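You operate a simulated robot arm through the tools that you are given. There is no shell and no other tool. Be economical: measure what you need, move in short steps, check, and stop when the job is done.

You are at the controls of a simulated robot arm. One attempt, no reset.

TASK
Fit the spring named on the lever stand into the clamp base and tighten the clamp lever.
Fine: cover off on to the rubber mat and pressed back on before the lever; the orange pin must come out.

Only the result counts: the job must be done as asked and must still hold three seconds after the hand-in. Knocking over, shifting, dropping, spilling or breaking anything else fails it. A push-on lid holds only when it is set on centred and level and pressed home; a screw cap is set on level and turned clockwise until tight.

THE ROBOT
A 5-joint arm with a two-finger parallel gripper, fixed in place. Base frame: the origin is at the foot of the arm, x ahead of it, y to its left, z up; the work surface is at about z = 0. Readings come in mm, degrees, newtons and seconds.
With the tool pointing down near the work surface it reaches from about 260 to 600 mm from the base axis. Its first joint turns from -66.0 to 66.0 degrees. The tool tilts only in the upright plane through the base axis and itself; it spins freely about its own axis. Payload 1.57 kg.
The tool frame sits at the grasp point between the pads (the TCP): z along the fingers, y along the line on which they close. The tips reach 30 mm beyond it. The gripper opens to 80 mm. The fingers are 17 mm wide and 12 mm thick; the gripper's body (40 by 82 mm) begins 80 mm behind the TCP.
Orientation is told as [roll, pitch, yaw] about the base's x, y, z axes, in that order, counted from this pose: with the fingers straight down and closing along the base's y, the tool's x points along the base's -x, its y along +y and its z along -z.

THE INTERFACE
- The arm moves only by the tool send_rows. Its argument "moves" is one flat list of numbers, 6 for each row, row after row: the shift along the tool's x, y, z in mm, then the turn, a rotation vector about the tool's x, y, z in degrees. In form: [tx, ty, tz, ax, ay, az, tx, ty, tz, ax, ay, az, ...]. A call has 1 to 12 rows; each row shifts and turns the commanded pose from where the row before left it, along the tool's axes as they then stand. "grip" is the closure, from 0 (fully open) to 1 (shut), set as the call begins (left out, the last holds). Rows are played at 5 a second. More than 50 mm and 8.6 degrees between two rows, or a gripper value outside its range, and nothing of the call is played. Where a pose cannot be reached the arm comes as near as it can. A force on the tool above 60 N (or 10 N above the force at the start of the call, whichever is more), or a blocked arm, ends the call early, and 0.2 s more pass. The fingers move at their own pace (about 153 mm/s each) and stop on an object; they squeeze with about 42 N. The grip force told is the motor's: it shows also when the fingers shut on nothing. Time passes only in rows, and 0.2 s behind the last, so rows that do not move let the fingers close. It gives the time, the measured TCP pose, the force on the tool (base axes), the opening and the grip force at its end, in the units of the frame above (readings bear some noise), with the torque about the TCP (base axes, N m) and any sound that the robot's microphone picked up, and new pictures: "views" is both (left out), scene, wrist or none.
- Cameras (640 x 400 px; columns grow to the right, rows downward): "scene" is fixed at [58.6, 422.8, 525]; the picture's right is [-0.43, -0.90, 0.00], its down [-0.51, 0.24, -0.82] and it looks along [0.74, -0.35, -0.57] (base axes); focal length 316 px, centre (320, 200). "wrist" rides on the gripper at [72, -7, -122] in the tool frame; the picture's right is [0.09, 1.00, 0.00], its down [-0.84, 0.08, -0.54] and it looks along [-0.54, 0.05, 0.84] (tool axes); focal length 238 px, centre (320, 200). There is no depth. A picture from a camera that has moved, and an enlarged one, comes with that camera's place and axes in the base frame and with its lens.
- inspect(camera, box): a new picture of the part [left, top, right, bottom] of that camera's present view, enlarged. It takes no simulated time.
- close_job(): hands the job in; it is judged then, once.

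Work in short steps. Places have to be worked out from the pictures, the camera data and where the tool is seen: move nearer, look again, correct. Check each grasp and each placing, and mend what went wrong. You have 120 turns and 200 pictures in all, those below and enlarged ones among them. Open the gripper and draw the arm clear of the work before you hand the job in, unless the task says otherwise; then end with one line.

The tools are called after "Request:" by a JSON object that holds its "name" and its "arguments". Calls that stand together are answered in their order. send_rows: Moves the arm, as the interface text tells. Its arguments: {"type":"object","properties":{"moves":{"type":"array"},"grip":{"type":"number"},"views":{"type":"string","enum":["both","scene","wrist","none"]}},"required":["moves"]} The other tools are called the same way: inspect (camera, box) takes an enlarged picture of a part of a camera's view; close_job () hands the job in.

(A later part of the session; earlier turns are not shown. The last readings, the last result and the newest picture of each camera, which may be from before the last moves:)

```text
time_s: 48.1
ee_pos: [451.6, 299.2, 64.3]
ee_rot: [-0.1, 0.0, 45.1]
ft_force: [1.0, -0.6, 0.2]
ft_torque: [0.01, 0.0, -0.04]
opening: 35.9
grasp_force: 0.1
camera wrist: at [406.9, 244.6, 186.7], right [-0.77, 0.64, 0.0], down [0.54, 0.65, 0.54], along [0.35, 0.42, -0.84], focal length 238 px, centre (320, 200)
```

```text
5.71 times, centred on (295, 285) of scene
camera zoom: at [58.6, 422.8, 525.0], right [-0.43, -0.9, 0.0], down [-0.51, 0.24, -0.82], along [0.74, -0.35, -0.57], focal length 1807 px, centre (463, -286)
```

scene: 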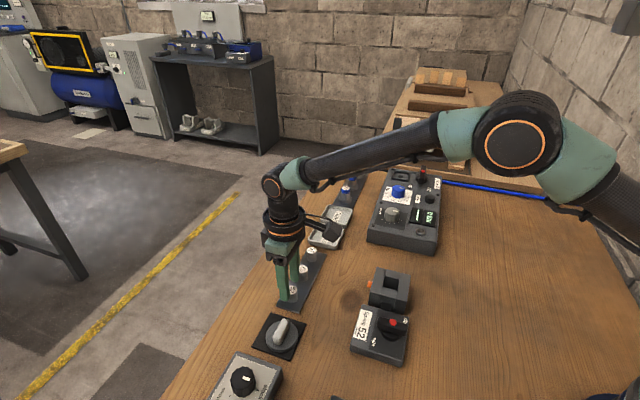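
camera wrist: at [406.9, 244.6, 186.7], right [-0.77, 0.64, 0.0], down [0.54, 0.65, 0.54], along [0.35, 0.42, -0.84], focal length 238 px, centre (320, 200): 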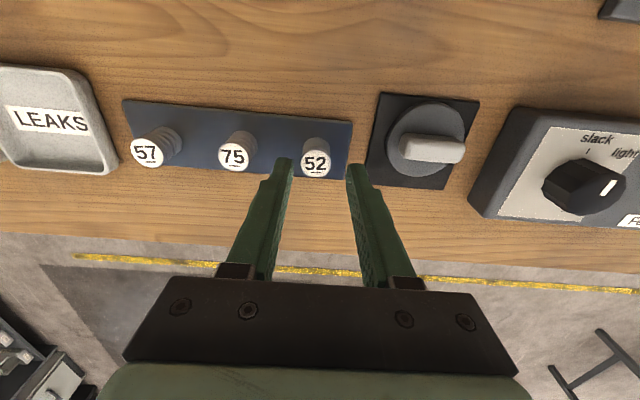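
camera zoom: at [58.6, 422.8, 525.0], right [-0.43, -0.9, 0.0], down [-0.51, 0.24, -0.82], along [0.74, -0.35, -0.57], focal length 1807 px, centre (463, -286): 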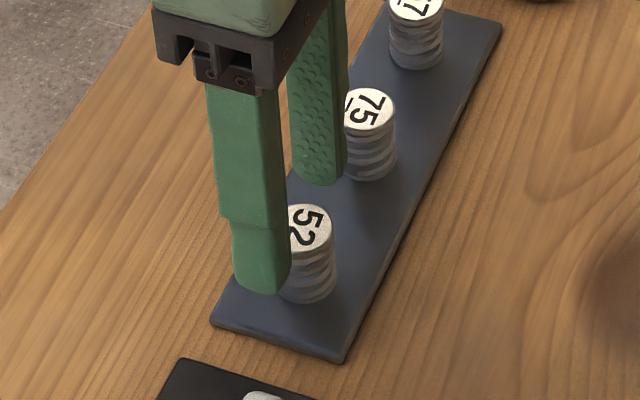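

In this view the spring sits about 2.8 mm to the −y side of the jaw centre. I'll correct that, lower so the tips are about 9 mm below the spring's top, and look again.

Request:
{"name": "send_rows", "arguments": {"moves": [-0.5, -2.7, 0, 0, 0, 0, 0, 0, 7, 0, 0, 0, 0, 0, 6, 0, 0, 0, 0, 0, 0, 0, 0, 0]}}

Request:
{"name": "inspect", "arguments": {"camera": "wrist", "box": [240, 80, 400, 240]}}

Request:
{"name": "inspect", "arguments": {"camera": "scene", "box": [260, 250, 330, 320]}}

```text
time_s: 49.1
ee_pos: [453.0, 296.2, 52.4]
ee_rot: [-0.1, 0.1, 45.1]
ft_force: [0.2, 0.0, -0.8]
ft_torque: [0.0, 0.0, 0.02]
opening: 36.0
grasp_force: 0.1
camera wrist: at [409.0, 242.0, 172.7], right [-0.77, 0.64, 0.0], down [0.54, 0.65, 0.54], along [0.34, 0.42, -0.84], focal length 238 px, centre (320, 200)
```

scene: 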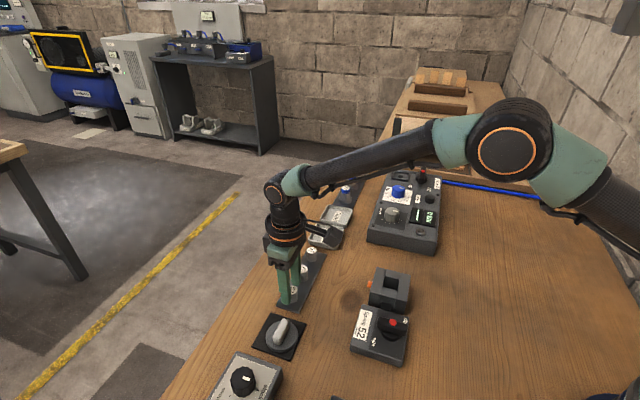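
wrist: 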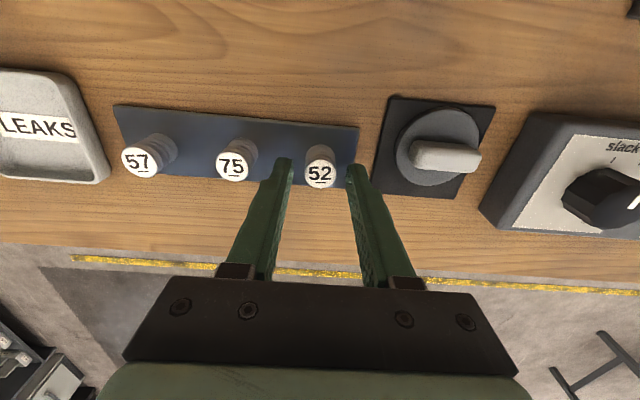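

```text
2.50 times, centred on (320, 160) of wrist
camera zoom: at [409.0, 242.0, 172.7], right [-0.77, 0.64, 0.0], down [0.54, 0.65, 0.54], along [0.34, 0.42, -0.84], focal length 596 px, centre (320, 300)
```

zoom: 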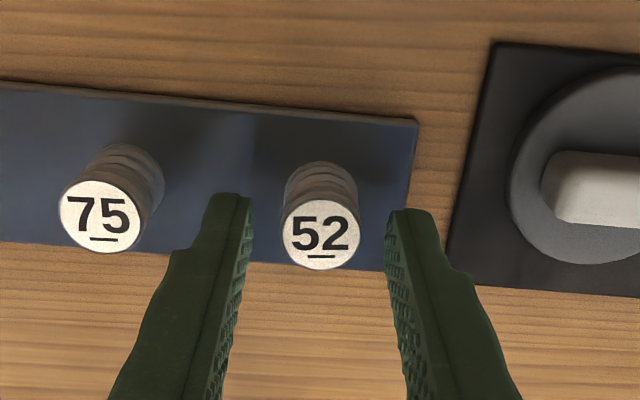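

```text
5.71 times, centred on (295, 285) of scene
camera zoom: at [58.6, 422.8, 525.0], right [-0.43, -0.9, 0.0], down [-0.51, 0.24, -0.82], along [0.74, -0.35, -0.57], focal length 1807 px, centre (463, -286)
```

zoom: 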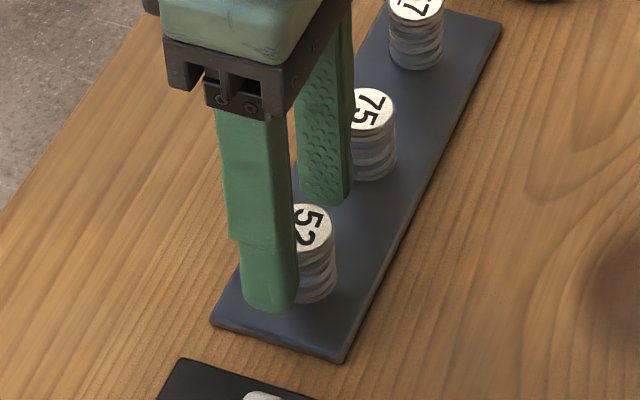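

The spring is now exactly between the fingers, so I'll close on it.

Request:
{"name": "send_rows", "arguments": {"moves": [0, 0, 0, 0, 0, 0, 0, 0, 0, 0, 0, 0, 0, 0, 0, 0, 0, 0], "grip": 1, "views": "wrist"}}

Request:
{"name": "inspect", "arguments": {"camera": "scene", "box": [260, 250, 330, 320]}}

```text
time_s: 49.9
ee_pos: [453.2, 295.8, 50.9]
ee_rot: [0.0, 0.1, 45.0]
ft_force: [0.6, 0.0, 0.1]
ft_torque: [-0.02, 0.03, -0.01]
opening: 20.8
grasp_force: 33.9
camera wrist: at [408.9, 242.1, 172.9], right [-0.77, 0.64, 0.0], down [0.54, 0.65, 0.54], along [0.34, 0.42, -0.84], focal length 238 px, centre (320, 200)
```

wrist: 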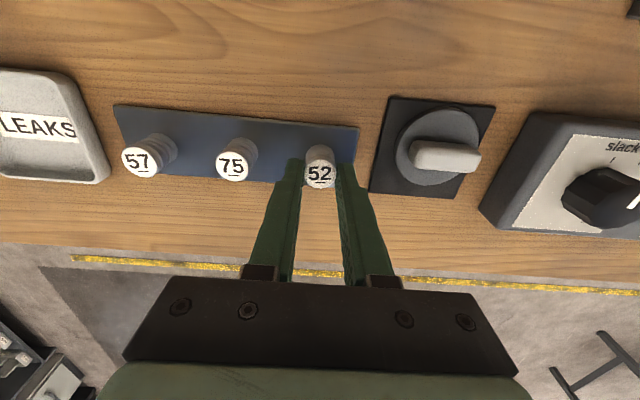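

```text
5.71 times, centred on (295, 285) of scene
camera zoom: at [58.6, 422.8, 525.0], right [-0.43, -0.9, 0.0], down [-0.51, 0.24, -0.82], along [0.74, -0.35, -0.57], focal length 1807 px, centre (463, -286)
```

zoom: 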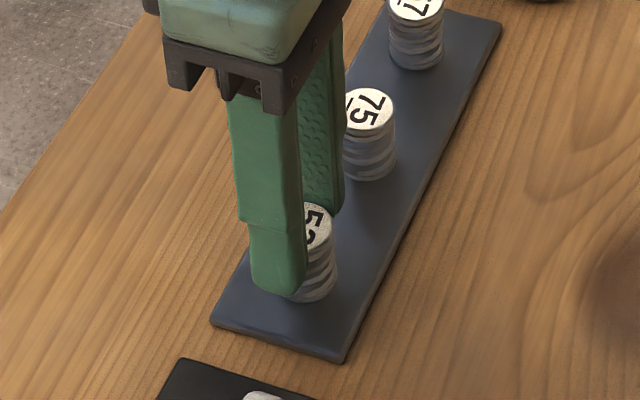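

Spring gripped at 20.8 mm with no side load. I'll lift it and carry it over the cavity.

Request:
{"name": "send_rows", "arguments": {"moves": [0, 0, -20, 0, 0, 0, 0, 0, -45, 0, 0, 0, 35.9, -14.8, 0, 0, 0, 0, 35.9, -14.8, 0, 0, 0, 0, 35.9, -14.8, 0, 0, 0, 0, 35.9, -14.8, 0, 0, 0, 0, 35.9, -14.8, 0, 0, 0, 0, 0, 0, 0, 0, 0, 0]}}

Request:
{"name": "inspect", "arguments": {"camera": "wrist", "box": [240, 60, 400, 220]}}

Request:
{"name": "inspect", "arguments": {"camera": "scene", "box": [345, 235, 425, 315]}}

```text
time_s: 51.7
ee_pos: [380.4, 115.1, 117.2]
ee_rot: [0.0, 0.0, 45.2]
ft_force: [0.4, 0.4, 0.5]
ft_torque: [0.02, 0.02, -0.01]
opening: 21.2
grasp_force: 35.0
camera wrist: at [335.2, 60.4, 238.6], right [-0.77, 0.64, 0.0], down [0.54, 0.65, 0.54], along [0.35, 0.42, -0.84], focal length 238 px, centre (320, 200)
```

scene: 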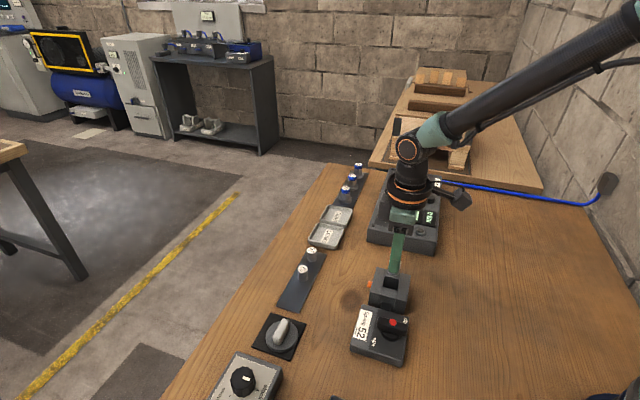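
wrist: 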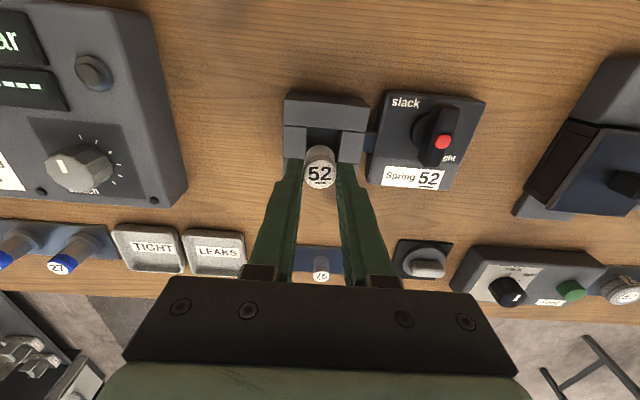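

```text
2.50 times, centred on (320, 140) of wrist
camera zoom: at [335.2, 60.4, 238.6], right [-0.77, 0.64, 0.0], down [0.54, 0.65, 0.54], along [0.35, 0.42, -0.84], focal length 596 px, centre (320, 350)
```

zoom: 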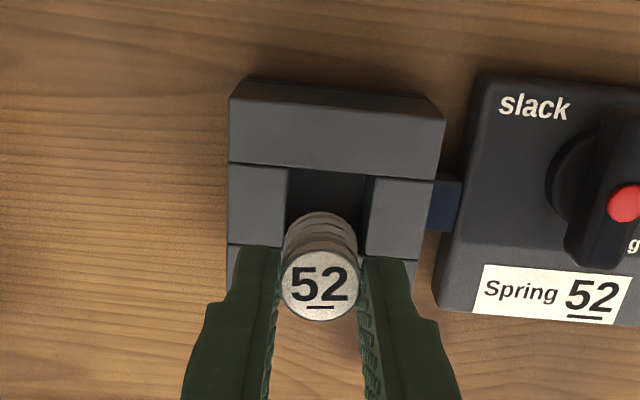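

```text
5.00 times, centred on (385, 275) of scene
camera zoom: at [58.6, 422.8, 525.0], right [-0.43, -0.9, 0.0], down [-0.51, 0.24, -0.82], along [0.74, -0.35, -0.57], focal length 1581 px, centre (-5, -175)
```

zoom: 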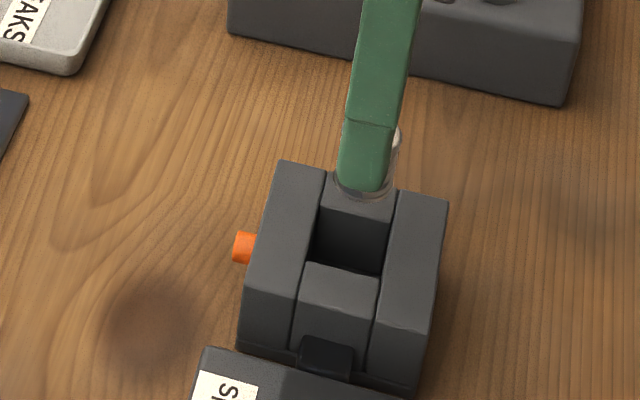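

The image puts the spring within 1 mm of the cavity centre. I'll lower until it starts to enter.

Request:
{"name": "send_rows", "arguments": {"moves": [0.6, 0, 15, 0, 0, 0, 0, 0, 9, 0, 0, 0, 0, 0, 0, 0, 0, 0]}}

Request:
{"name": "inspect", "arguments": {"camera": "wrist", "box": [240, 60, 400, 220]}}

Request:
{"name": "inspect", "arguments": {"camera": "scene", "box": [345, 235, 425, 315]}}

```text
time_s: 52.5
ee_pos: [380.1, 116.1, 91.9]
ee_rot: [0.0, 0.1, 45.2]
ft_force: [0.3, -1.1, -0.2]
ft_torque: [-0.01, 0.01, 0.02]
opening: 20.7
grasp_force: 34.3
camera wrist: at [335.4, 61.4, 214.4], right [-0.77, 0.64, 0.0], down [0.54, 0.65, 0.54], along [0.34, 0.42, -0.84], focal length 238 px, centre (320, 200)
```

scene: 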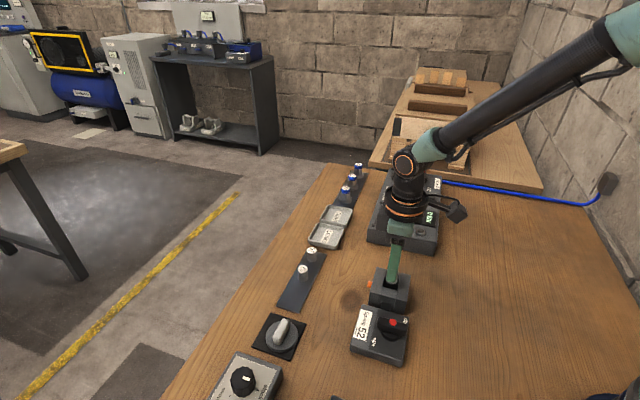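
wrist: 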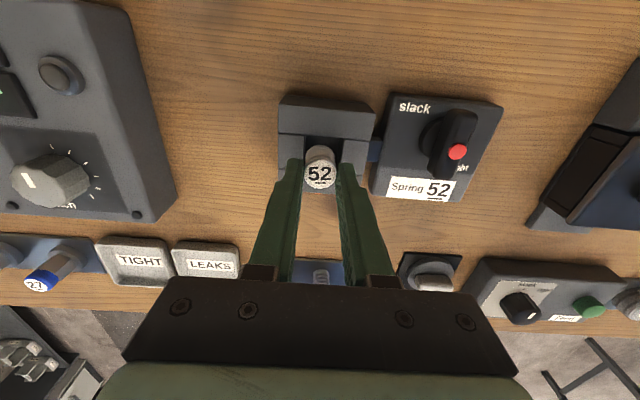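

```text
2.50 times, centred on (320, 140) of wrist
camera zoom: at [335.4, 61.4, 214.4], right [-0.77, 0.64, 0.0], down [0.54, 0.65, 0.54], along [0.34, 0.42, -0.84], focal length 596 px, centre (320, 350)
```

zoom: 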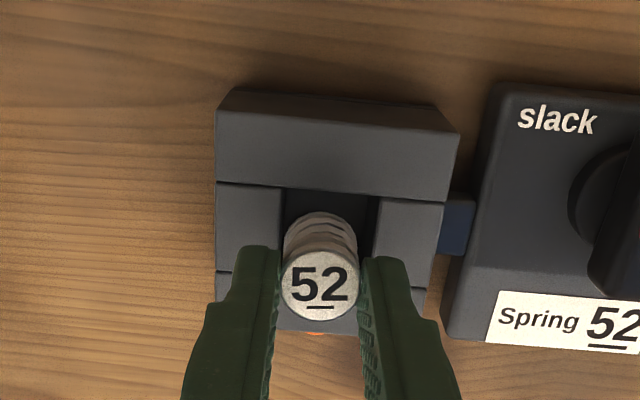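

```text
5.00 times, centred on (385, 275) of scene
camera zoom: at [58.6, 422.8, 525.0], right [-0.43, -0.9, 0.0], down [-0.51, 0.24, -0.82], along [0.74, -0.35, -0.57], focal length 1581 px, centre (-5, -175)
```

zoom: 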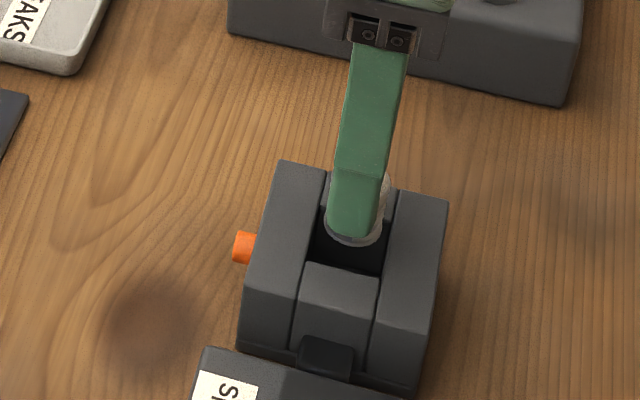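

Request:
{"name": "send_rows", "arguments": {"moves": [0.8, 0.6, 8, 0, 0, 0, 0, 0, 5, 0, 0, 0, 0, 0, 0, 0, 0, 0]}}

Request:
{"name": "inspect", "arguments": {"camera": "wrist", "box": [240, 60, 400, 220]}}

Request:
{"name": "inspect", "arguments": {"camera": "scene", "box": [345, 235, 425, 315]}}

```text
time_s: 53.3
ee_pos: [380.2, 116.2, 80.2]
ee_rot: [0.1, 0.1, 45.0]
ft_force: [0.4, -0.7, -0.1]
ft_torque: [0.0, 0.02, 0.02]
opening: 20.6
grasp_force: 34.1
camera wrist: at [334.4, 62.2, 201.4], right [-0.77, 0.64, 0.0], down [0.54, 0.65, 0.54], along [0.34, 0.42, -0.84], focal length 238 px, centre (320, 200)
```

scene: 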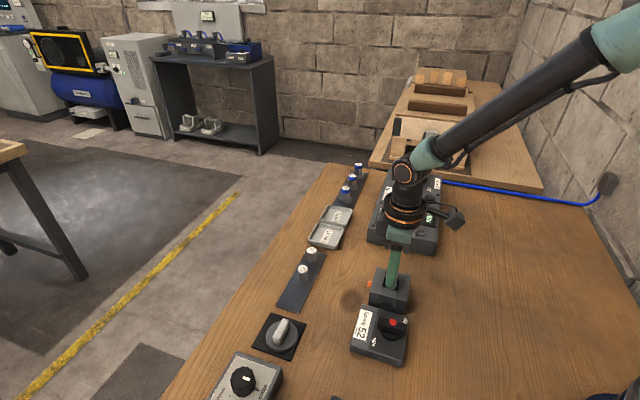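
wrist: 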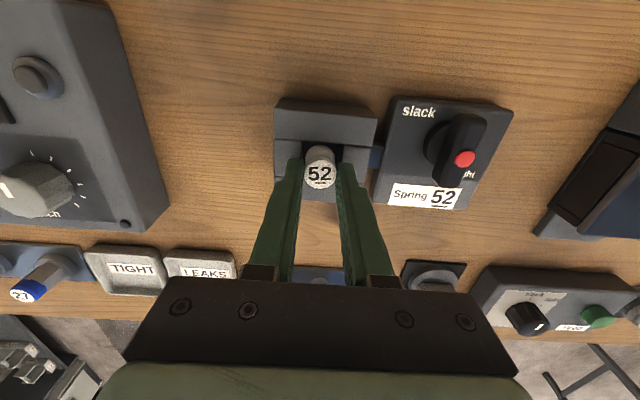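

```text
2.50 times, centred on (320, 140) of wrist
camera zoom: at [334.4, 62.2, 201.4], right [-0.77, 0.64, 0.0], down [0.54, 0.65, 0.54], along [0.34, 0.42, -0.84], focal length 596 px, centre (320, 350)
```

zoom: 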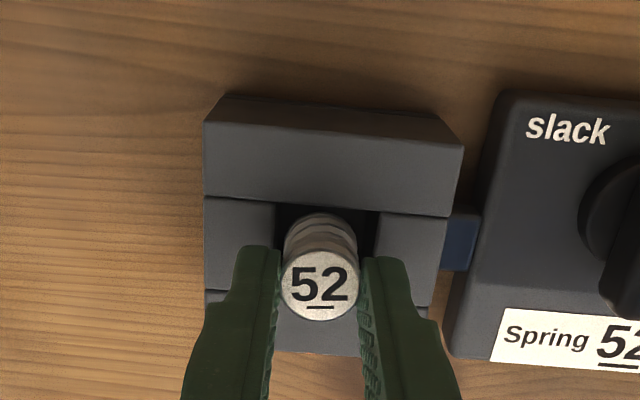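

```text
5.00 times, centred on (385, 275) of scene
camera zoom: at [58.6, 422.8, 525.0], right [-0.43, -0.9, 0.0], down [-0.51, 0.24, -0.82], along [0.74, -0.35, -0.57], focal length 1581 px, centre (-5, -175)
```

zoom: 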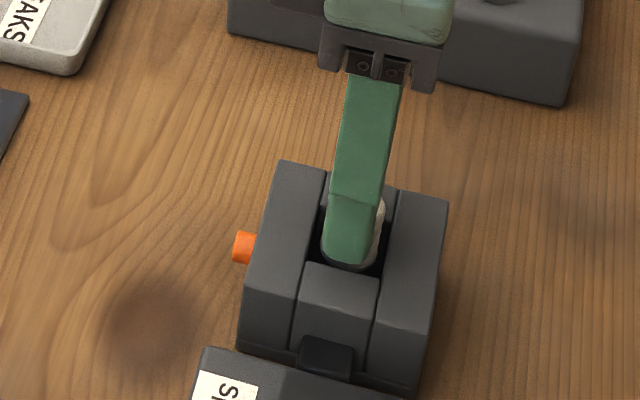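

The spring is entering the cavity centred. I'll continue down gently until the fingers near the jaw tops or the spring touches.

Request:
{"name": "send_rows", "arguments": {"moves": [0, 0, 3, 0, 0, 0, 0, 0, 2, 0, 0, 0, 0, 0, 0, 0, 0, 0], "views": "none"}}

Request:
{"name": "send_rows", "arguments": {"moves": [0, 0, 1, 0, 0, 0, 0, 0, 0.7, 0, 0, 0, 0, 0, 0, 0, 0, 0], "views": "none"}}

Request:
{"name": "inspect", "arguments": {"camera": "scene", "box": [360, 250, 420, 310]}}

```text
time_s: 54.1
ee_pos: [379.3, 117.3, 73.5]
ee_rot: [0.0, 0.1, 45.1]
ft_force: [0.2, -0.6, 0.4]
ft_torque: [0.01, 0.01, 0.02]
opening: 21.0
grasp_force: 34.3
```

```text
time_s: 54.9
ee_pos: [378.3, 116.4, 72.3]
ee_rot: [-0.1, 0.1, 45.1]
ft_force: [-0.7, -0.4, -0.6]
ft_torque: [-0.01, 0.02, -0.01]
opening: 21.0
grasp_force: 34.9
```

```text
6.67 times, centred on (390, 280) of scene
camera zoom: at [58.6, 422.8, 525.0], right [-0.43, -0.9, 0.0], down [-0.51, 0.24, -0.82], along [0.74, -0.35, -0.57], focal length 2108 px, centre (-147, -333)
```

zoom: 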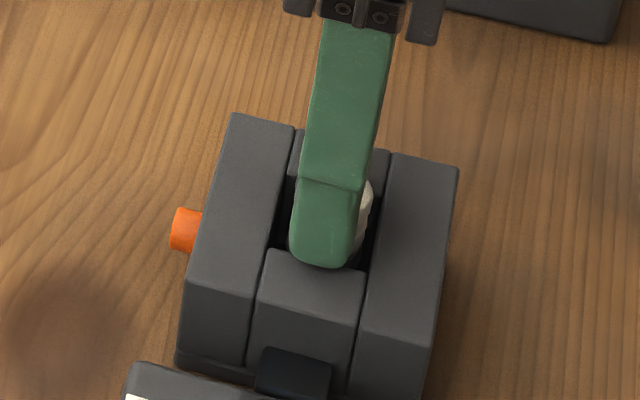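

Request:
{"name": "send_rows", "arguments": {"moves": [0, 0, 1, 0, 0, 0, 0, 0, 1, 0, 0, 0, 0, 0, 0, 0, 0, 0], "views": "none"}}

Request:
{"name": "send_rows", "arguments": {"moves": [0, 0, 1, 0, 0, 0, 0, 0, 1, 0, 0, 0, 0, 0, 0, 0, 0, 0], "views": "wrist"}}

Request:
{"name": "inspect", "arguments": {"camera": "scene", "box": [360, 250, 420, 310]}}

Request:
{"name": "inspect", "arguments": {"camera": "wrist", "box": [260, 80, 380, 200]}}

```text
time_s: 55.7
ee_pos: [378.6, 116.0, 71.0]
ee_rot: [0.0, 0.1, 45.1]
ft_force: [-0.9, 0.5, 0.1]
ft_torque: [0.0, -0.03, 0.01]
opening: 20.9
grasp_force: 33.7
```

```text
time_s: 56.5
ee_pos: [379.7, 115.2, 69.9]
ee_rot: [0.0, 0.2, 45.2]
ft_force: [-21.0, 5.1, 45.0]
ft_torque: [-0.18, 0.17, -0.3]
opening: 20.8
grasp_force: 34.5
camera wrist: at [334.0, 61.3, 191.7], right [-0.77, 0.64, 0.0], down [0.54, 0.65, 0.54], along [0.34, 0.42, -0.84], focal length 238 px, centre (320, 200)
```

wrist: 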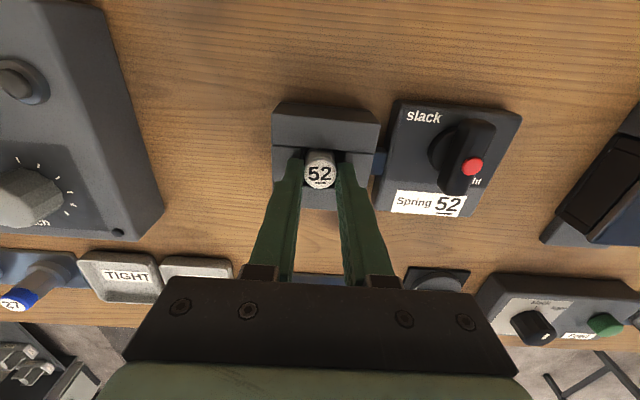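

```text
6.67 times, centred on (390, 280) of scene
camera zoom: at [58.4, 422.7, 525.1], right [-0.43, -0.9, 0.0], down [-0.51, 0.24, -0.82], along [0.75, -0.35, -0.57], focal length 2108 px, centre (-147, -333)
```

zoom: 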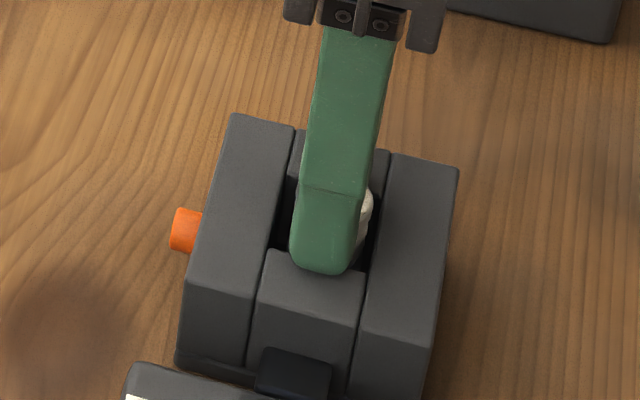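

```text
3.33 times, centred on (320, 140) of wrist
camera zoom: at [334.0, 61.3, 191.7], right [-0.77, 0.64, 0.0], down [0.54, 0.65, 0.54], along [0.34, 0.42, -0.84], focal length 794 px, centre (320, 400)
```

zoom: 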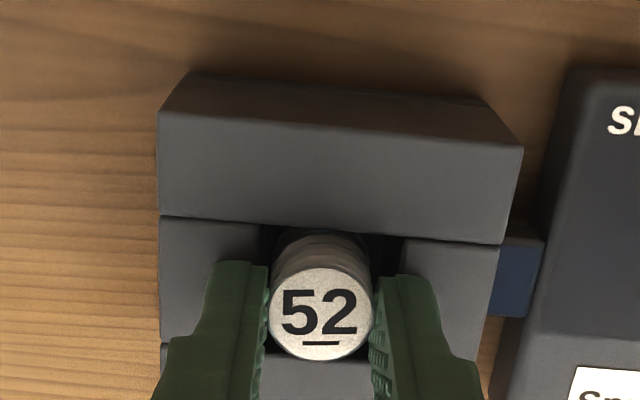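

Contact at 45 N: the fingers are on the jaw tops with the spring about 20 mm into the cavity. I'll back off 1 mm and release so it slides down inside.

Request:
{"name": "send_rows", "arguments": {"moves": [0, 0, -1.5, 0, 0, 0, 0, 0, 0, 0, 0, 0], "views": "none"}}

Request:
{"name": "send_rows", "arguments": {"moves": [0, 0, 0, 0, 0, 0, 0, 0, 0, 0, 0, 0, 0, 0, 0, 0, 0, 0], "grip": 0.68, "views": "wrist"}}

Request:
{"name": "inspect", "arguments": {"camera": "scene", "box": [360, 250, 420, 310]}}

Request:
{"name": "inspect", "arguments": {"camera": "wrist", "box": [260, 80, 380, 200]}}

```text
time_s: 57.1
ee_pos: [379.6, 115.7, 69.2]
ee_rot: [0.0, 0.0, 45.3]
ft_force: [-16.1, 8.7, 35.5]
ft_torque: [-0.14, -0.01, 0.02]
opening: 20.9
grasp_force: 34.6
```

```text
time_s: 57.9
ee_pos: [380.1, 113.7, 69.3]
ee_rot: [-0.2, -0.2, 45.0]
ft_force: [5.8, -14.0, 18.5]
ft_torque: [-0.41, -0.02, 0.09]
opening: 23.1
grasp_force: 0.2
camera wrist: at [334.9, 59.9, 191.5], right [-0.77, 0.64, 0.0], down [0.54, 0.65, 0.54], along [0.35, 0.42, -0.84], focal length 238 px, centre (320, 200)
```

wrist: 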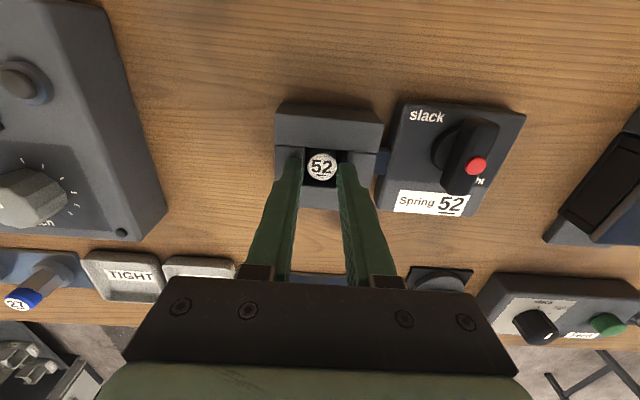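

```text
6.67 times, centred on (390, 280) of scene
camera zoom: at [58.6, 422.7, 525.0], right [-0.43, -0.9, 0.0], down [-0.51, 0.24, -0.82], along [0.74, -0.35, -0.57], focal length 2108 px, centre (-147, -333)
```

zoom: 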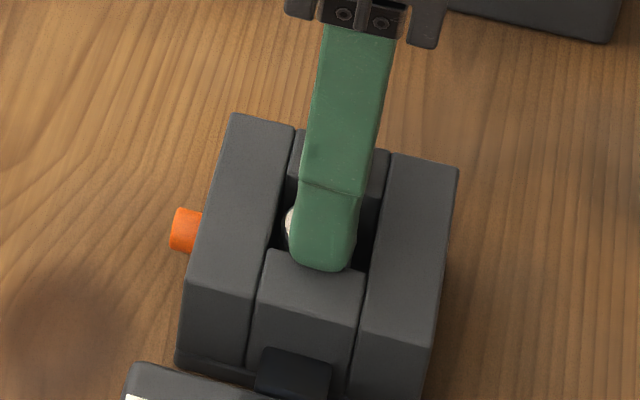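

```text
3.33 times, centred on (320, 140) of wrist
camera zoom: at [334.9, 59.9, 191.5], right [-0.77, 0.64, 0.0], down [0.54, 0.65, 0.54], along [0.35, 0.42, -0.84], focal length 794 px, centre (320, 400)
```

zoom: 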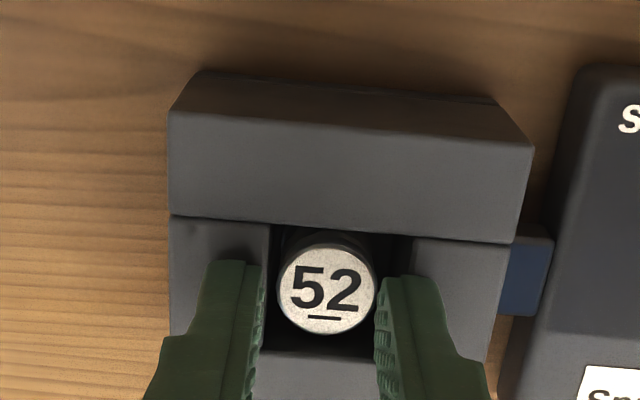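

The spring dropped upright into the cavity, and the fingertips are just inside it. I'll ease straight up.

Request:
{"name": "send_rows", "arguments": {"moves": [0, 0, -3, 0, 0, 0, 0, 0, -5, 0, 0, 0, 0, 0, -22, 0, 0, 0, 0, 0, -40, 0, 0, 0, 0, 0, 0, 0, 0, 0], "grip": 0.71}}

Request:
{"name": "inspect", "arguments": {"camera": "scene", "box": [360, 250, 420, 310]}}

Request:
{"name": "inspect", "arguments": {"camera": "wrist", "box": [250, 60, 390, 200]}}

```text
time_s: 59.1
ee_pos: [375.7, 116.3, 141.0]
ee_rot: [0.0, 0.1, 45.1]
ft_force: [0.1, 0.4, -0.5]
ft_torque: [0.01, -0.02, -0.05]
opening: 23.2
grasp_force: 0.1
camera wrist: at [332.2, 61.8, 262.2], right [-0.77, 0.64, 0.0], down [0.54, 0.65, 0.54], along [0.34, 0.42, -0.84], focal length 238 px, centre (320, 200)
```

scene: 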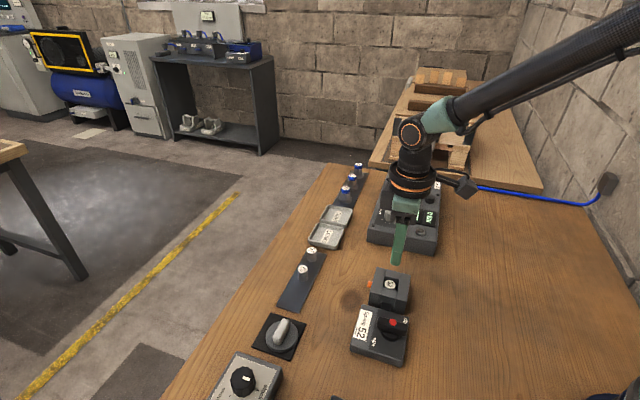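
wrist: 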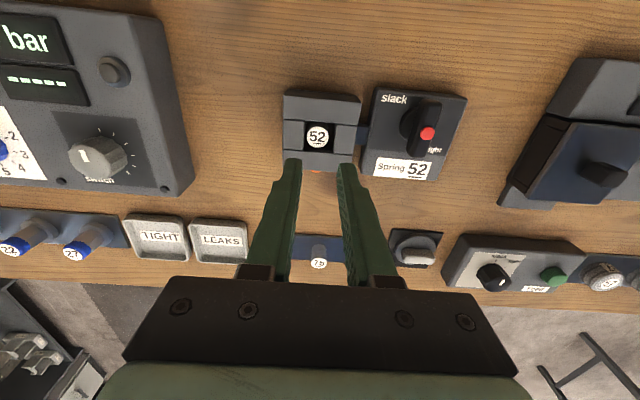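

```text
6.67 times, centred on (390, 280) of scene
camera zoom: at [58.6, 422.8, 525.0], right [-0.43, -0.9, 0.0], down [-0.51, 0.24, -0.82], along [0.74, -0.35, -0.57], focal length 2108 px, centre (-147, -333)
```

zoom: 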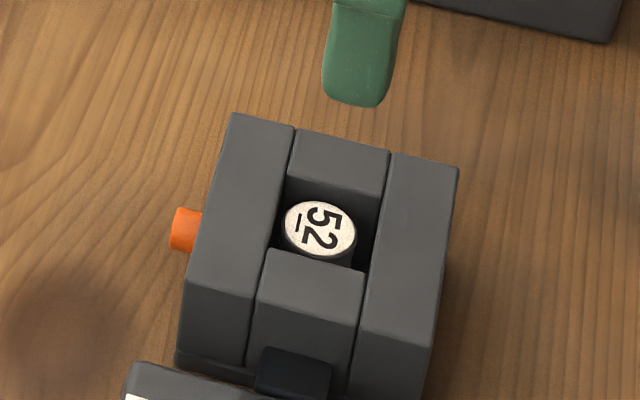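

```text
2.86 times, centred on (320, 130) of wrist
camera zoom: at [332.2, 61.8, 262.2], right [-0.77, 0.64, 0.0], down [0.54, 0.65, 0.54], along [0.34, 0.42, -0.84], focal length 681 px, centre (320, 400)
```

zoom: 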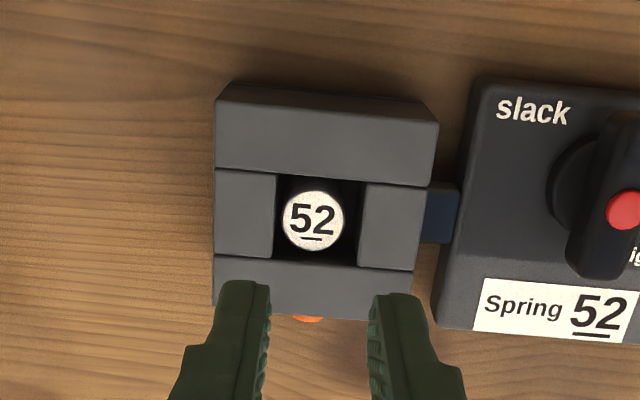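

Spring 52 stands upright on the cavity floor, its top at z ≈ 29 and below the rim. Next I'll fetch the cover: turn the jaws back by 90° and go over the mat.

Request:
{"name": "send_rows", "arguments": {"moves": [0, 0, 0, 0, 0, 8.5, 0, 0, 0, 0, 0, 8.5, 0, 0, 0, 0, 0, 8.5, 0, 0, 0, 0, 0, 8.5, 0, 0, 0, 0, 0, 8.5, 0, 0, 0, 0, 0, 8.5, 0, 0, 0, 0, 0, 8.5, 0, 0, 0, 0, 0, 8.5, 0, 0, 0, 0, 0, 8.5, 0, 0, 0, 0, 0, 8.5, 0, 0, 0, 0, 0, 5], "views": "none", "grip": 0.6}}

Request:
{"name": "send_rows", "arguments": {"moves": [31, 33.5, 0, 0, 0, 0, 31, 33.5, 0, 0, 0, 0, 31, 33.5, 0, 0, 0, 0, 31, 33.5, 0, 0, 0, 0, 31, 33.5, 0, 0, 0, 0, 0, 0, 30, 0, 0, 0, 0, 0, 0, 0, 0, 0]}}

Request:
{"name": "inspect", "arguments": {"camera": "wrist", "box": [240, 60, 400, 220]}}

```text
time_s: 61.5
ee_pos: [378.3, 117.9, 140.8]
ee_rot: [0.0, 0.0, -45.0]
ft_force: [0.1, -0.5, -0.4]
ft_torque: [-0.01, -0.01, -0.02]
opening: 32.0
grasp_force: 0.1
```

```text
time_s: 63.1
ee_pos: [384.4, 343.2, 109.3]
ee_rot: [-0.1, 0.0, -44.9]
ft_force: [0.2, -0.3, -0.3]
ft_torque: [-0.01, -0.03, 0.02]
opening: 32.1
grasp_force: 0.2
camera wrist: at [330.2, 390.6, 231.3], right [0.64, 0.77, 0.0], down [0.65, -0.54, 0.54], along [0.42, -0.35, -0.84], focal length 238 px, centre (320, 200)
```

scene: 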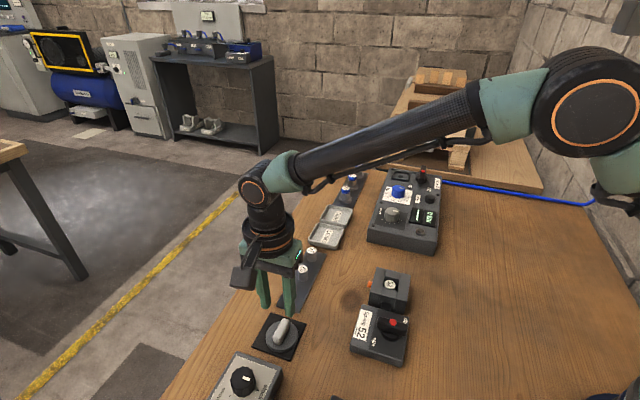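
wrist: 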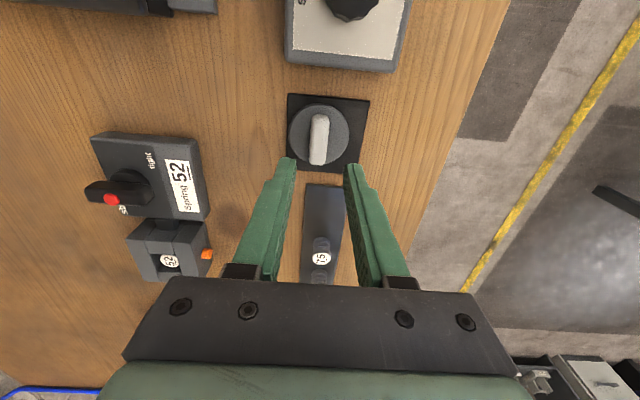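

```text
2.50 times, centred on (320, 140) of wrist
camera zoom: at [330.2, 390.6, 231.3], right [0.64, 0.77, 0.0], down [0.65, -0.54, 0.54], along [0.42, -0.35, -0.84], focal length 596 px, centre (320, 350)
```

zoom: 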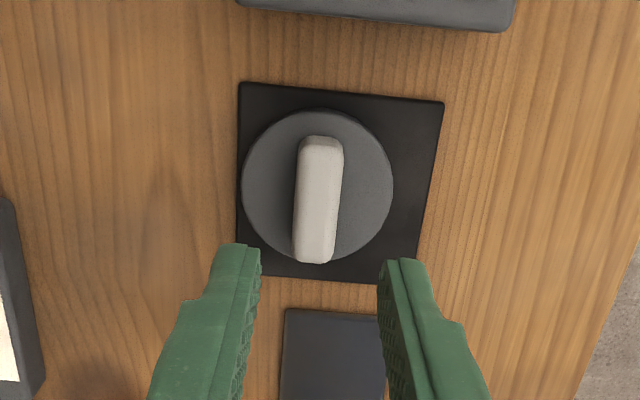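

The handle is within about 1 mm of the jaw centre. I'll go down onto it.

Request:
{"name": "send_rows", "arguments": {"moves": [0.5, -0.7, 30, 0, 0, 0, 0, 0, 22, 0, 0, 0, 0, 0, 9, 0, 0, 0, 0, 0, 0, 0, 0, 0]}}

Request:
{"name": "inspect", "arguments": {"camera": "wrist", "box": [240, 60, 400, 220]}}

Request:
{"name": "inspect", "arguments": {"camera": "scene", "box": [240, 290, 320, 370]}}

```text
time_s: 64.1
ee_pos: [385.8, 345.7, 48.0]
ee_rot: [-0.1, -0.1, -44.9]
ft_force: [-0.5, 0.3, 0.2]
ft_torque: [0.01, 0.0, 0.02]
opening: 31.7
grasp_force: 0.0
camera wrist: at [330.7, 392.1, 169.0], right [0.64, 0.77, 0.0], down [0.65, -0.54, 0.54], along [0.42, -0.35, -0.84], focal length 238 px, centre (320, 200)
```

scene: 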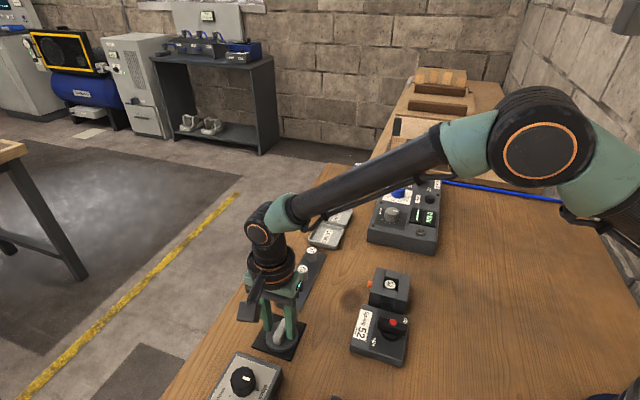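
wrist: 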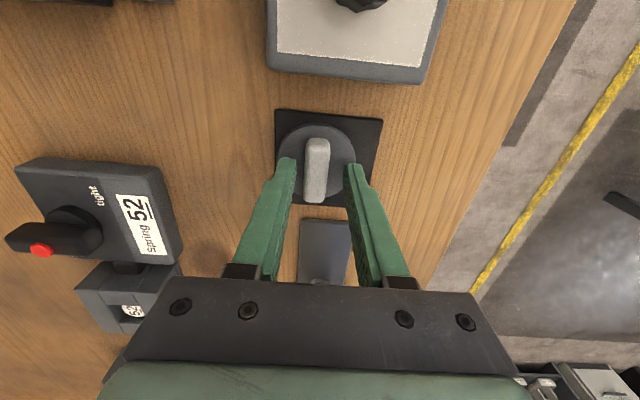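

```text
2.50 times, centred on (320, 140) of wrist
camera zoom: at [330.7, 392.1, 169.0], right [0.64, 0.77, 0.0], down [0.65, -0.54, 0.54], along [0.42, -0.35, -0.84], focal length 596 px, centre (320, 350)
```

zoom: 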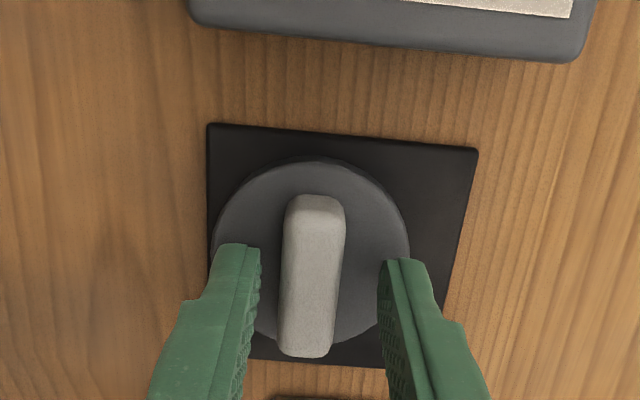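

```text
5.00 times, centred on (280, 330) of scene
camera zoom: at [58.6, 422.8, 525.0], right [-0.43, -0.9, 0.0], down [-0.51, 0.24, -0.82], along [0.74, -0.35, -0.57], focal length 1581 px, centre (520, -450)
```

zoom: 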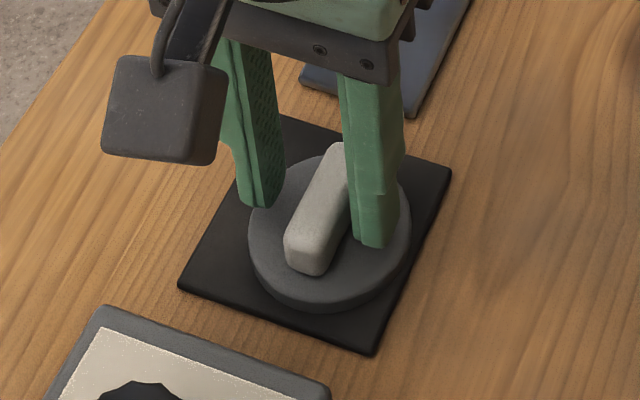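

Request:
{"name": "send_rows", "arguments": {"moves": [0, -2, 0, 0, 0, 0, 0, 0, 2, 0, 0, 0, 0, 0, 2, 0, 0, 0, 0, 0, 0, 0, 0, 0], "views": "none"}}

Request:
{"name": "send_rows", "arguments": {"moves": [0, 0, 0, 0, 0, 0, 0, 0, 0, 0, 0, 0, 0, 0, 0, 0, 0, 0], "grip": 1, "views": "wrist"}}

Request:
{"name": "inspect", "arguments": {"camera": "scene", "box": [240, 290, 320, 370]}}

Request:
{"name": "inspect", "arguments": {"camera": "wrist", "box": [240, 60, 400, 220]}}

```text
time_s: 65.1
ee_pos: [385.4, 342.5, 44.9]
ee_rot: [0.1, 0.1, -44.8]
ft_force: [-0.1, 0.3, 0.1]
ft_torque: [-0.02, 0.01, -0.02]
opening: 32.1
grasp_force: 0.1
```

```text
time_s: 65.9
ee_pos: [384.8, 344.0, 45.4]
ee_rot: [0.0, -0.1, -45.0]
ft_force: [-0.1, -1.3, 0.6]
ft_torque: [-0.04, -0.02, -0.02]
opening: 15.0
grasp_force: 31.0
camera wrist: at [330.3, 390.0, 166.4], right [0.64, 0.77, 0.0], down [0.65, -0.54, 0.54], along [0.42, -0.35, -0.84], focal length 238 px, centre (320, 200)
```

wrist: 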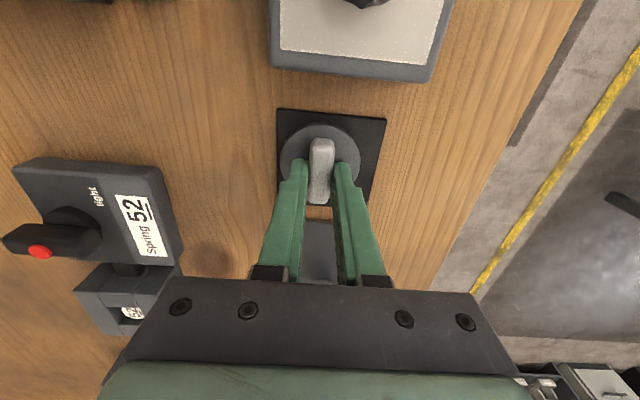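

```text
5.00 times, centred on (280, 330) of scene
camera zoom: at [58.6, 422.8, 525.0], right [-0.43, -0.9, 0.0], down [-0.51, 0.24, -0.82], along [0.74, -0.35, -0.57], focal length 1581 px, centre (520, -450)
```

zoom: 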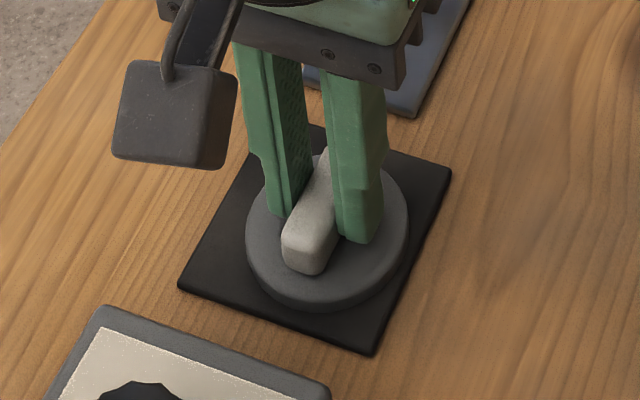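

```text
2.50 times, centred on (320, 140) of wrist
camera zoom: at [330.3, 390.0, 166.4], right [0.64, 0.77, 0.0], down [0.65, -0.54, 0.54], along [0.42, -0.35, -0.84], focal length 596 px, centre (320, 350)
```

zoom: 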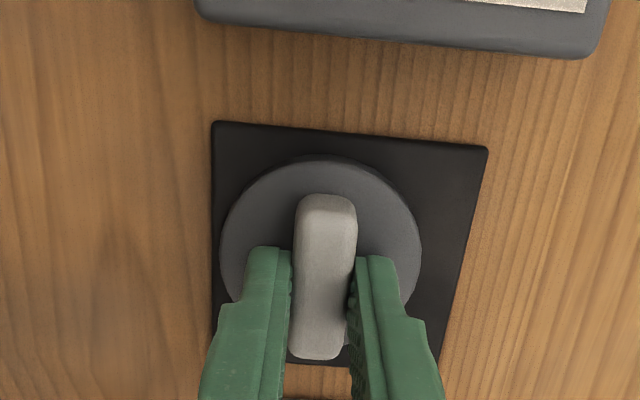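

The cover handle is gripped with the same offset as when I removed it. I'll lift it and carry it back over the base.

Request:
{"name": "send_rows", "arguments": {"moves": [0, 0, -15, 0, 0, 0, 0, 0, -30, 0, 0, 0, 0, 0, -30, 0, 0, 0, -31.1, -32.8, 0, 0, 0, 0, -31.1, -32.8, 0, 0, 0, 0, -31.1, -32.8, 0, 0, 0, 0, -31.1, -32.8, 0, 0, 0, 0, -31.1, -32.7, 0, 0, 0, 0, 0, 0, 0, 0, 0, 0]}}

Request:
{"name": "inspect", "arguments": {"camera": "wrist", "box": [240, 40, 400, 200]}}

Request:
{"name": "inspect", "arguments": {"camera": "scene", "box": [345, 235, 425, 315]}}

```text
time_s: 67.9
ee_pos: [379.6, 115.3, 120.8]
ee_rot: [0.0, -0.1, -44.9]
ft_force: [0.2, 0.0, -0.3]
ft_torque: [0.01, 0.0, -0.02]
opening: 15.0
grasp_force: 30.8
camera wrist: at [324.8, 163.3, 242.8], right [0.64, 0.77, 0.0], down [0.65, -0.54, 0.54], along [0.42, -0.35, -0.84], focal length 238 px, centre (320, 200)
```

scene: 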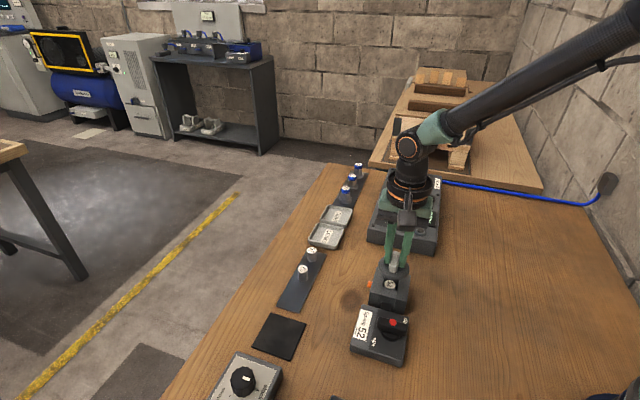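
wrist: 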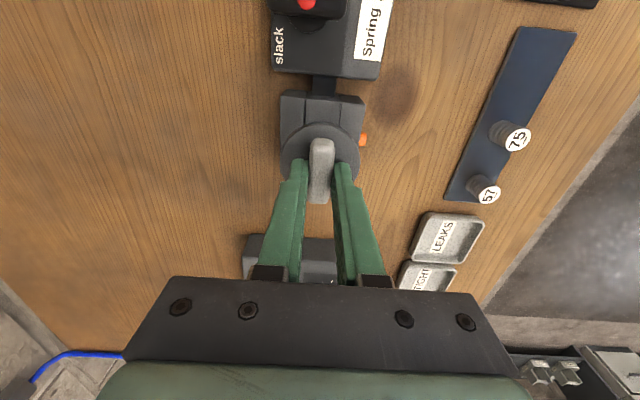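

```text
2.50 times, centred on (320, 120) of wrist
camera zoom: at [324.8, 163.3, 242.8], right [0.64, 0.77, 0.0], down [0.65, -0.54, 0.54], along [0.42, -0.35, -0.84], focal length 596 px, centre (320, 400)
```

zoom: 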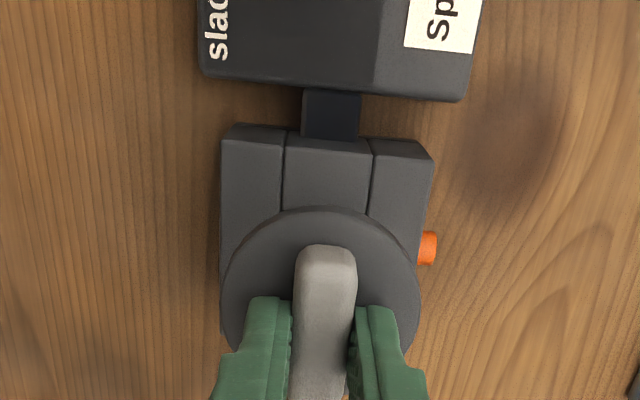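

```text
5.00 times, centred on (385, 275) of scene
camera zoom: at [58.6, 422.8, 525.0], right [-0.43, -0.9, 0.0], down [-0.51, 0.24, -0.82], along [0.74, -0.35, -0.57], focal length 1581 px, centre (-5, -175)
```

zoom: 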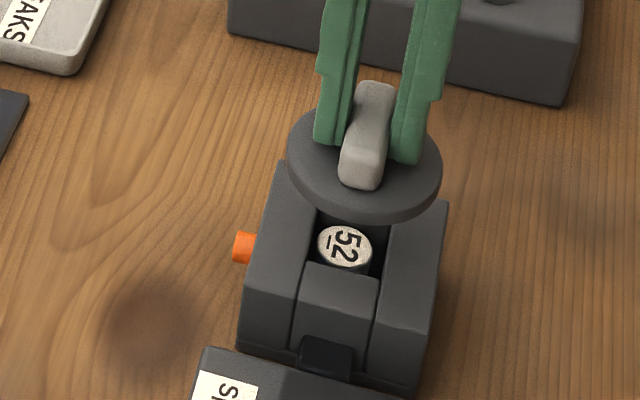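

The alignment looks right. I'll go down to about 12 mm above the seat and compare with the picture taken just after removal.

Request:
{"name": "send_rows", "arguments": {"moves": [0, 0, 15, 0, 0, 0, 0, 0, 14, 0, 0, 0, 0, 0, 0, 0, 0, 0], "views": "wrist"}}

Request:
{"name": "inspect", "arguments": {"camera": "wrist", "box": [240, 80, 400, 220]}}

Request:
{"name": "inspect", "arguments": {"camera": "scene", "box": [345, 235, 425, 315]}}

```text
time_s: 68.7
ee_pos: [378.6, 117.0, 91.1]
ee_rot: [-0.1, 0.1, -44.8]
ft_force: [-1.1, 0.4, 0.2]
ft_torque: [0.0, 0.0, 0.0]
opening: 15.0
grasp_force: 30.3
camera wrist: at [324.6, 164.4, 213.1], right [0.64, 0.77, 0.0], down [0.65, -0.54, 0.54], along [0.42, -0.35, -0.84], focal length 238 px, centre (320, 200)
```

wrist: 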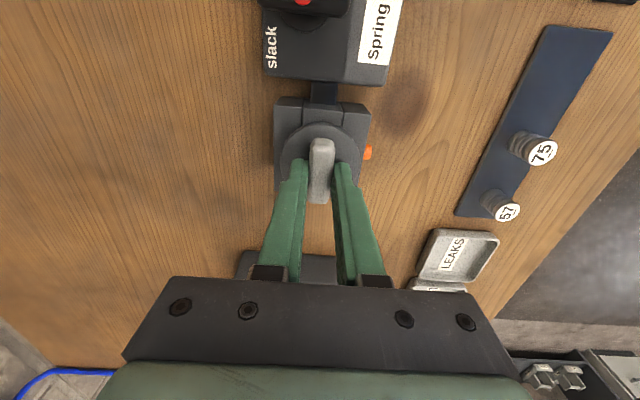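

```text
2.86 times, centred on (320, 150) of wrist
camera zoom: at [324.6, 164.4, 213.1], right [0.64, 0.77, 0.0], down [0.65, -0.54, 0.54], along [0.42, -0.35, -0.84], focal length 681 px, centre (320, 343)
```

zoom: 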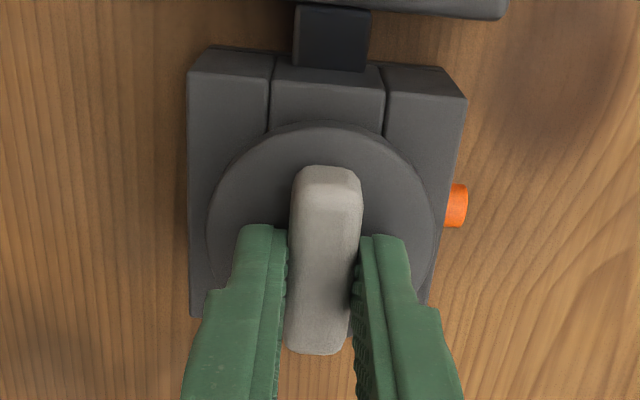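

```text
5.00 times, centred on (385, 275) of scene
camera zoom: at [58.6, 422.8, 525.0], right [-0.43, -0.9, 0.0], down [-0.51, 0.24, -0.82], along [0.74, -0.35, -0.57], focal length 1581 px, centre (-5, -175)
```

zoom: 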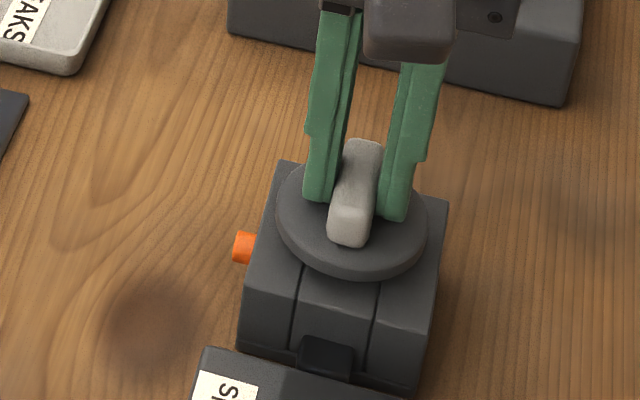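

The view matches the removal picture to within about 0.5 mm. I'll lower onto the seat and then press.

Request:
{"name": "send_rows", "arguments": {"moves": [0, 0, 5, 0, 0, 0, 0, 0, 3, 0, 0, 0, 0, 0, 1, 0, 0, 0, 0, 0, 0, 0, 0, 0], "views": "none"}}

Request:
{"name": "send_rows", "arguments": {"moves": [0, 0, 1, 0, 0, 0, 0, 0, 1, 0, 0, 0, 0, 0, 0, 0, 0, 0], "views": "none"}}

```text
time_s: 69.7
ee_pos: [378.5, 116.0, 83.4]
ee_rot: [-0.1, 0.0, -44.8]
ft_force: [0.6, -0.3, -0.4]
ft_torque: [0.02, 0.01, -0.01]
opening: 14.9
grasp_force: 31.5
```

```text
time_s: 70.5
ee_pos: [379.3, 116.6, 80.5]
ee_rot: [-0.1, 0.0, -45.0]
ft_force: [-3.9, -17.0, 18.8]
ft_torque: [-0.5, 0.05, 0.02]
opening: 15.1
grasp_force: 30.9
heard: snap
```

Snap heard as it went on. I'll press a little further to be sure it is home.

Request:
{"name": "send_rows", "arguments": {"moves": [0, 0, 1, 0, 0, 0, 0, 0, 1, 0, 0, 0, 0, 0, 0, 0, 0, 0], "views": "none"}}

Request:
{"name": "inspect", "arguments": {"camera": "scene", "box": [345, 235, 425, 315]}}

```text
time_s: 71.3
ee_pos: [379.4, 117.7, 78.8]
ee_rot: [-0.5, 0.3, -45.0]
ft_force: [-11.4, -33.0, 38.8]
ft_torque: [-0.7, 0.24, 0.07]
opening: 14.9
grasp_force: 30.8
```

```text
5.00 times, centred on (385, 275) of scene
camera zoom: at [58.5, 422.7, 525.1], right [-0.43, -0.9, 0.0], down [-0.51, 0.24, -0.82], along [0.74, -0.35, -0.57], focal length 1581 px, centre (-5, -175)
```

zoom: 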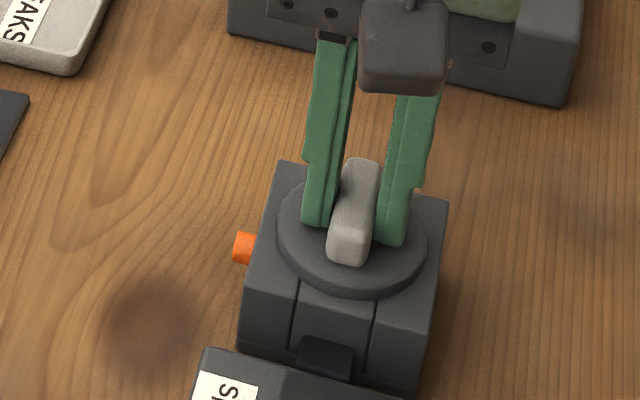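

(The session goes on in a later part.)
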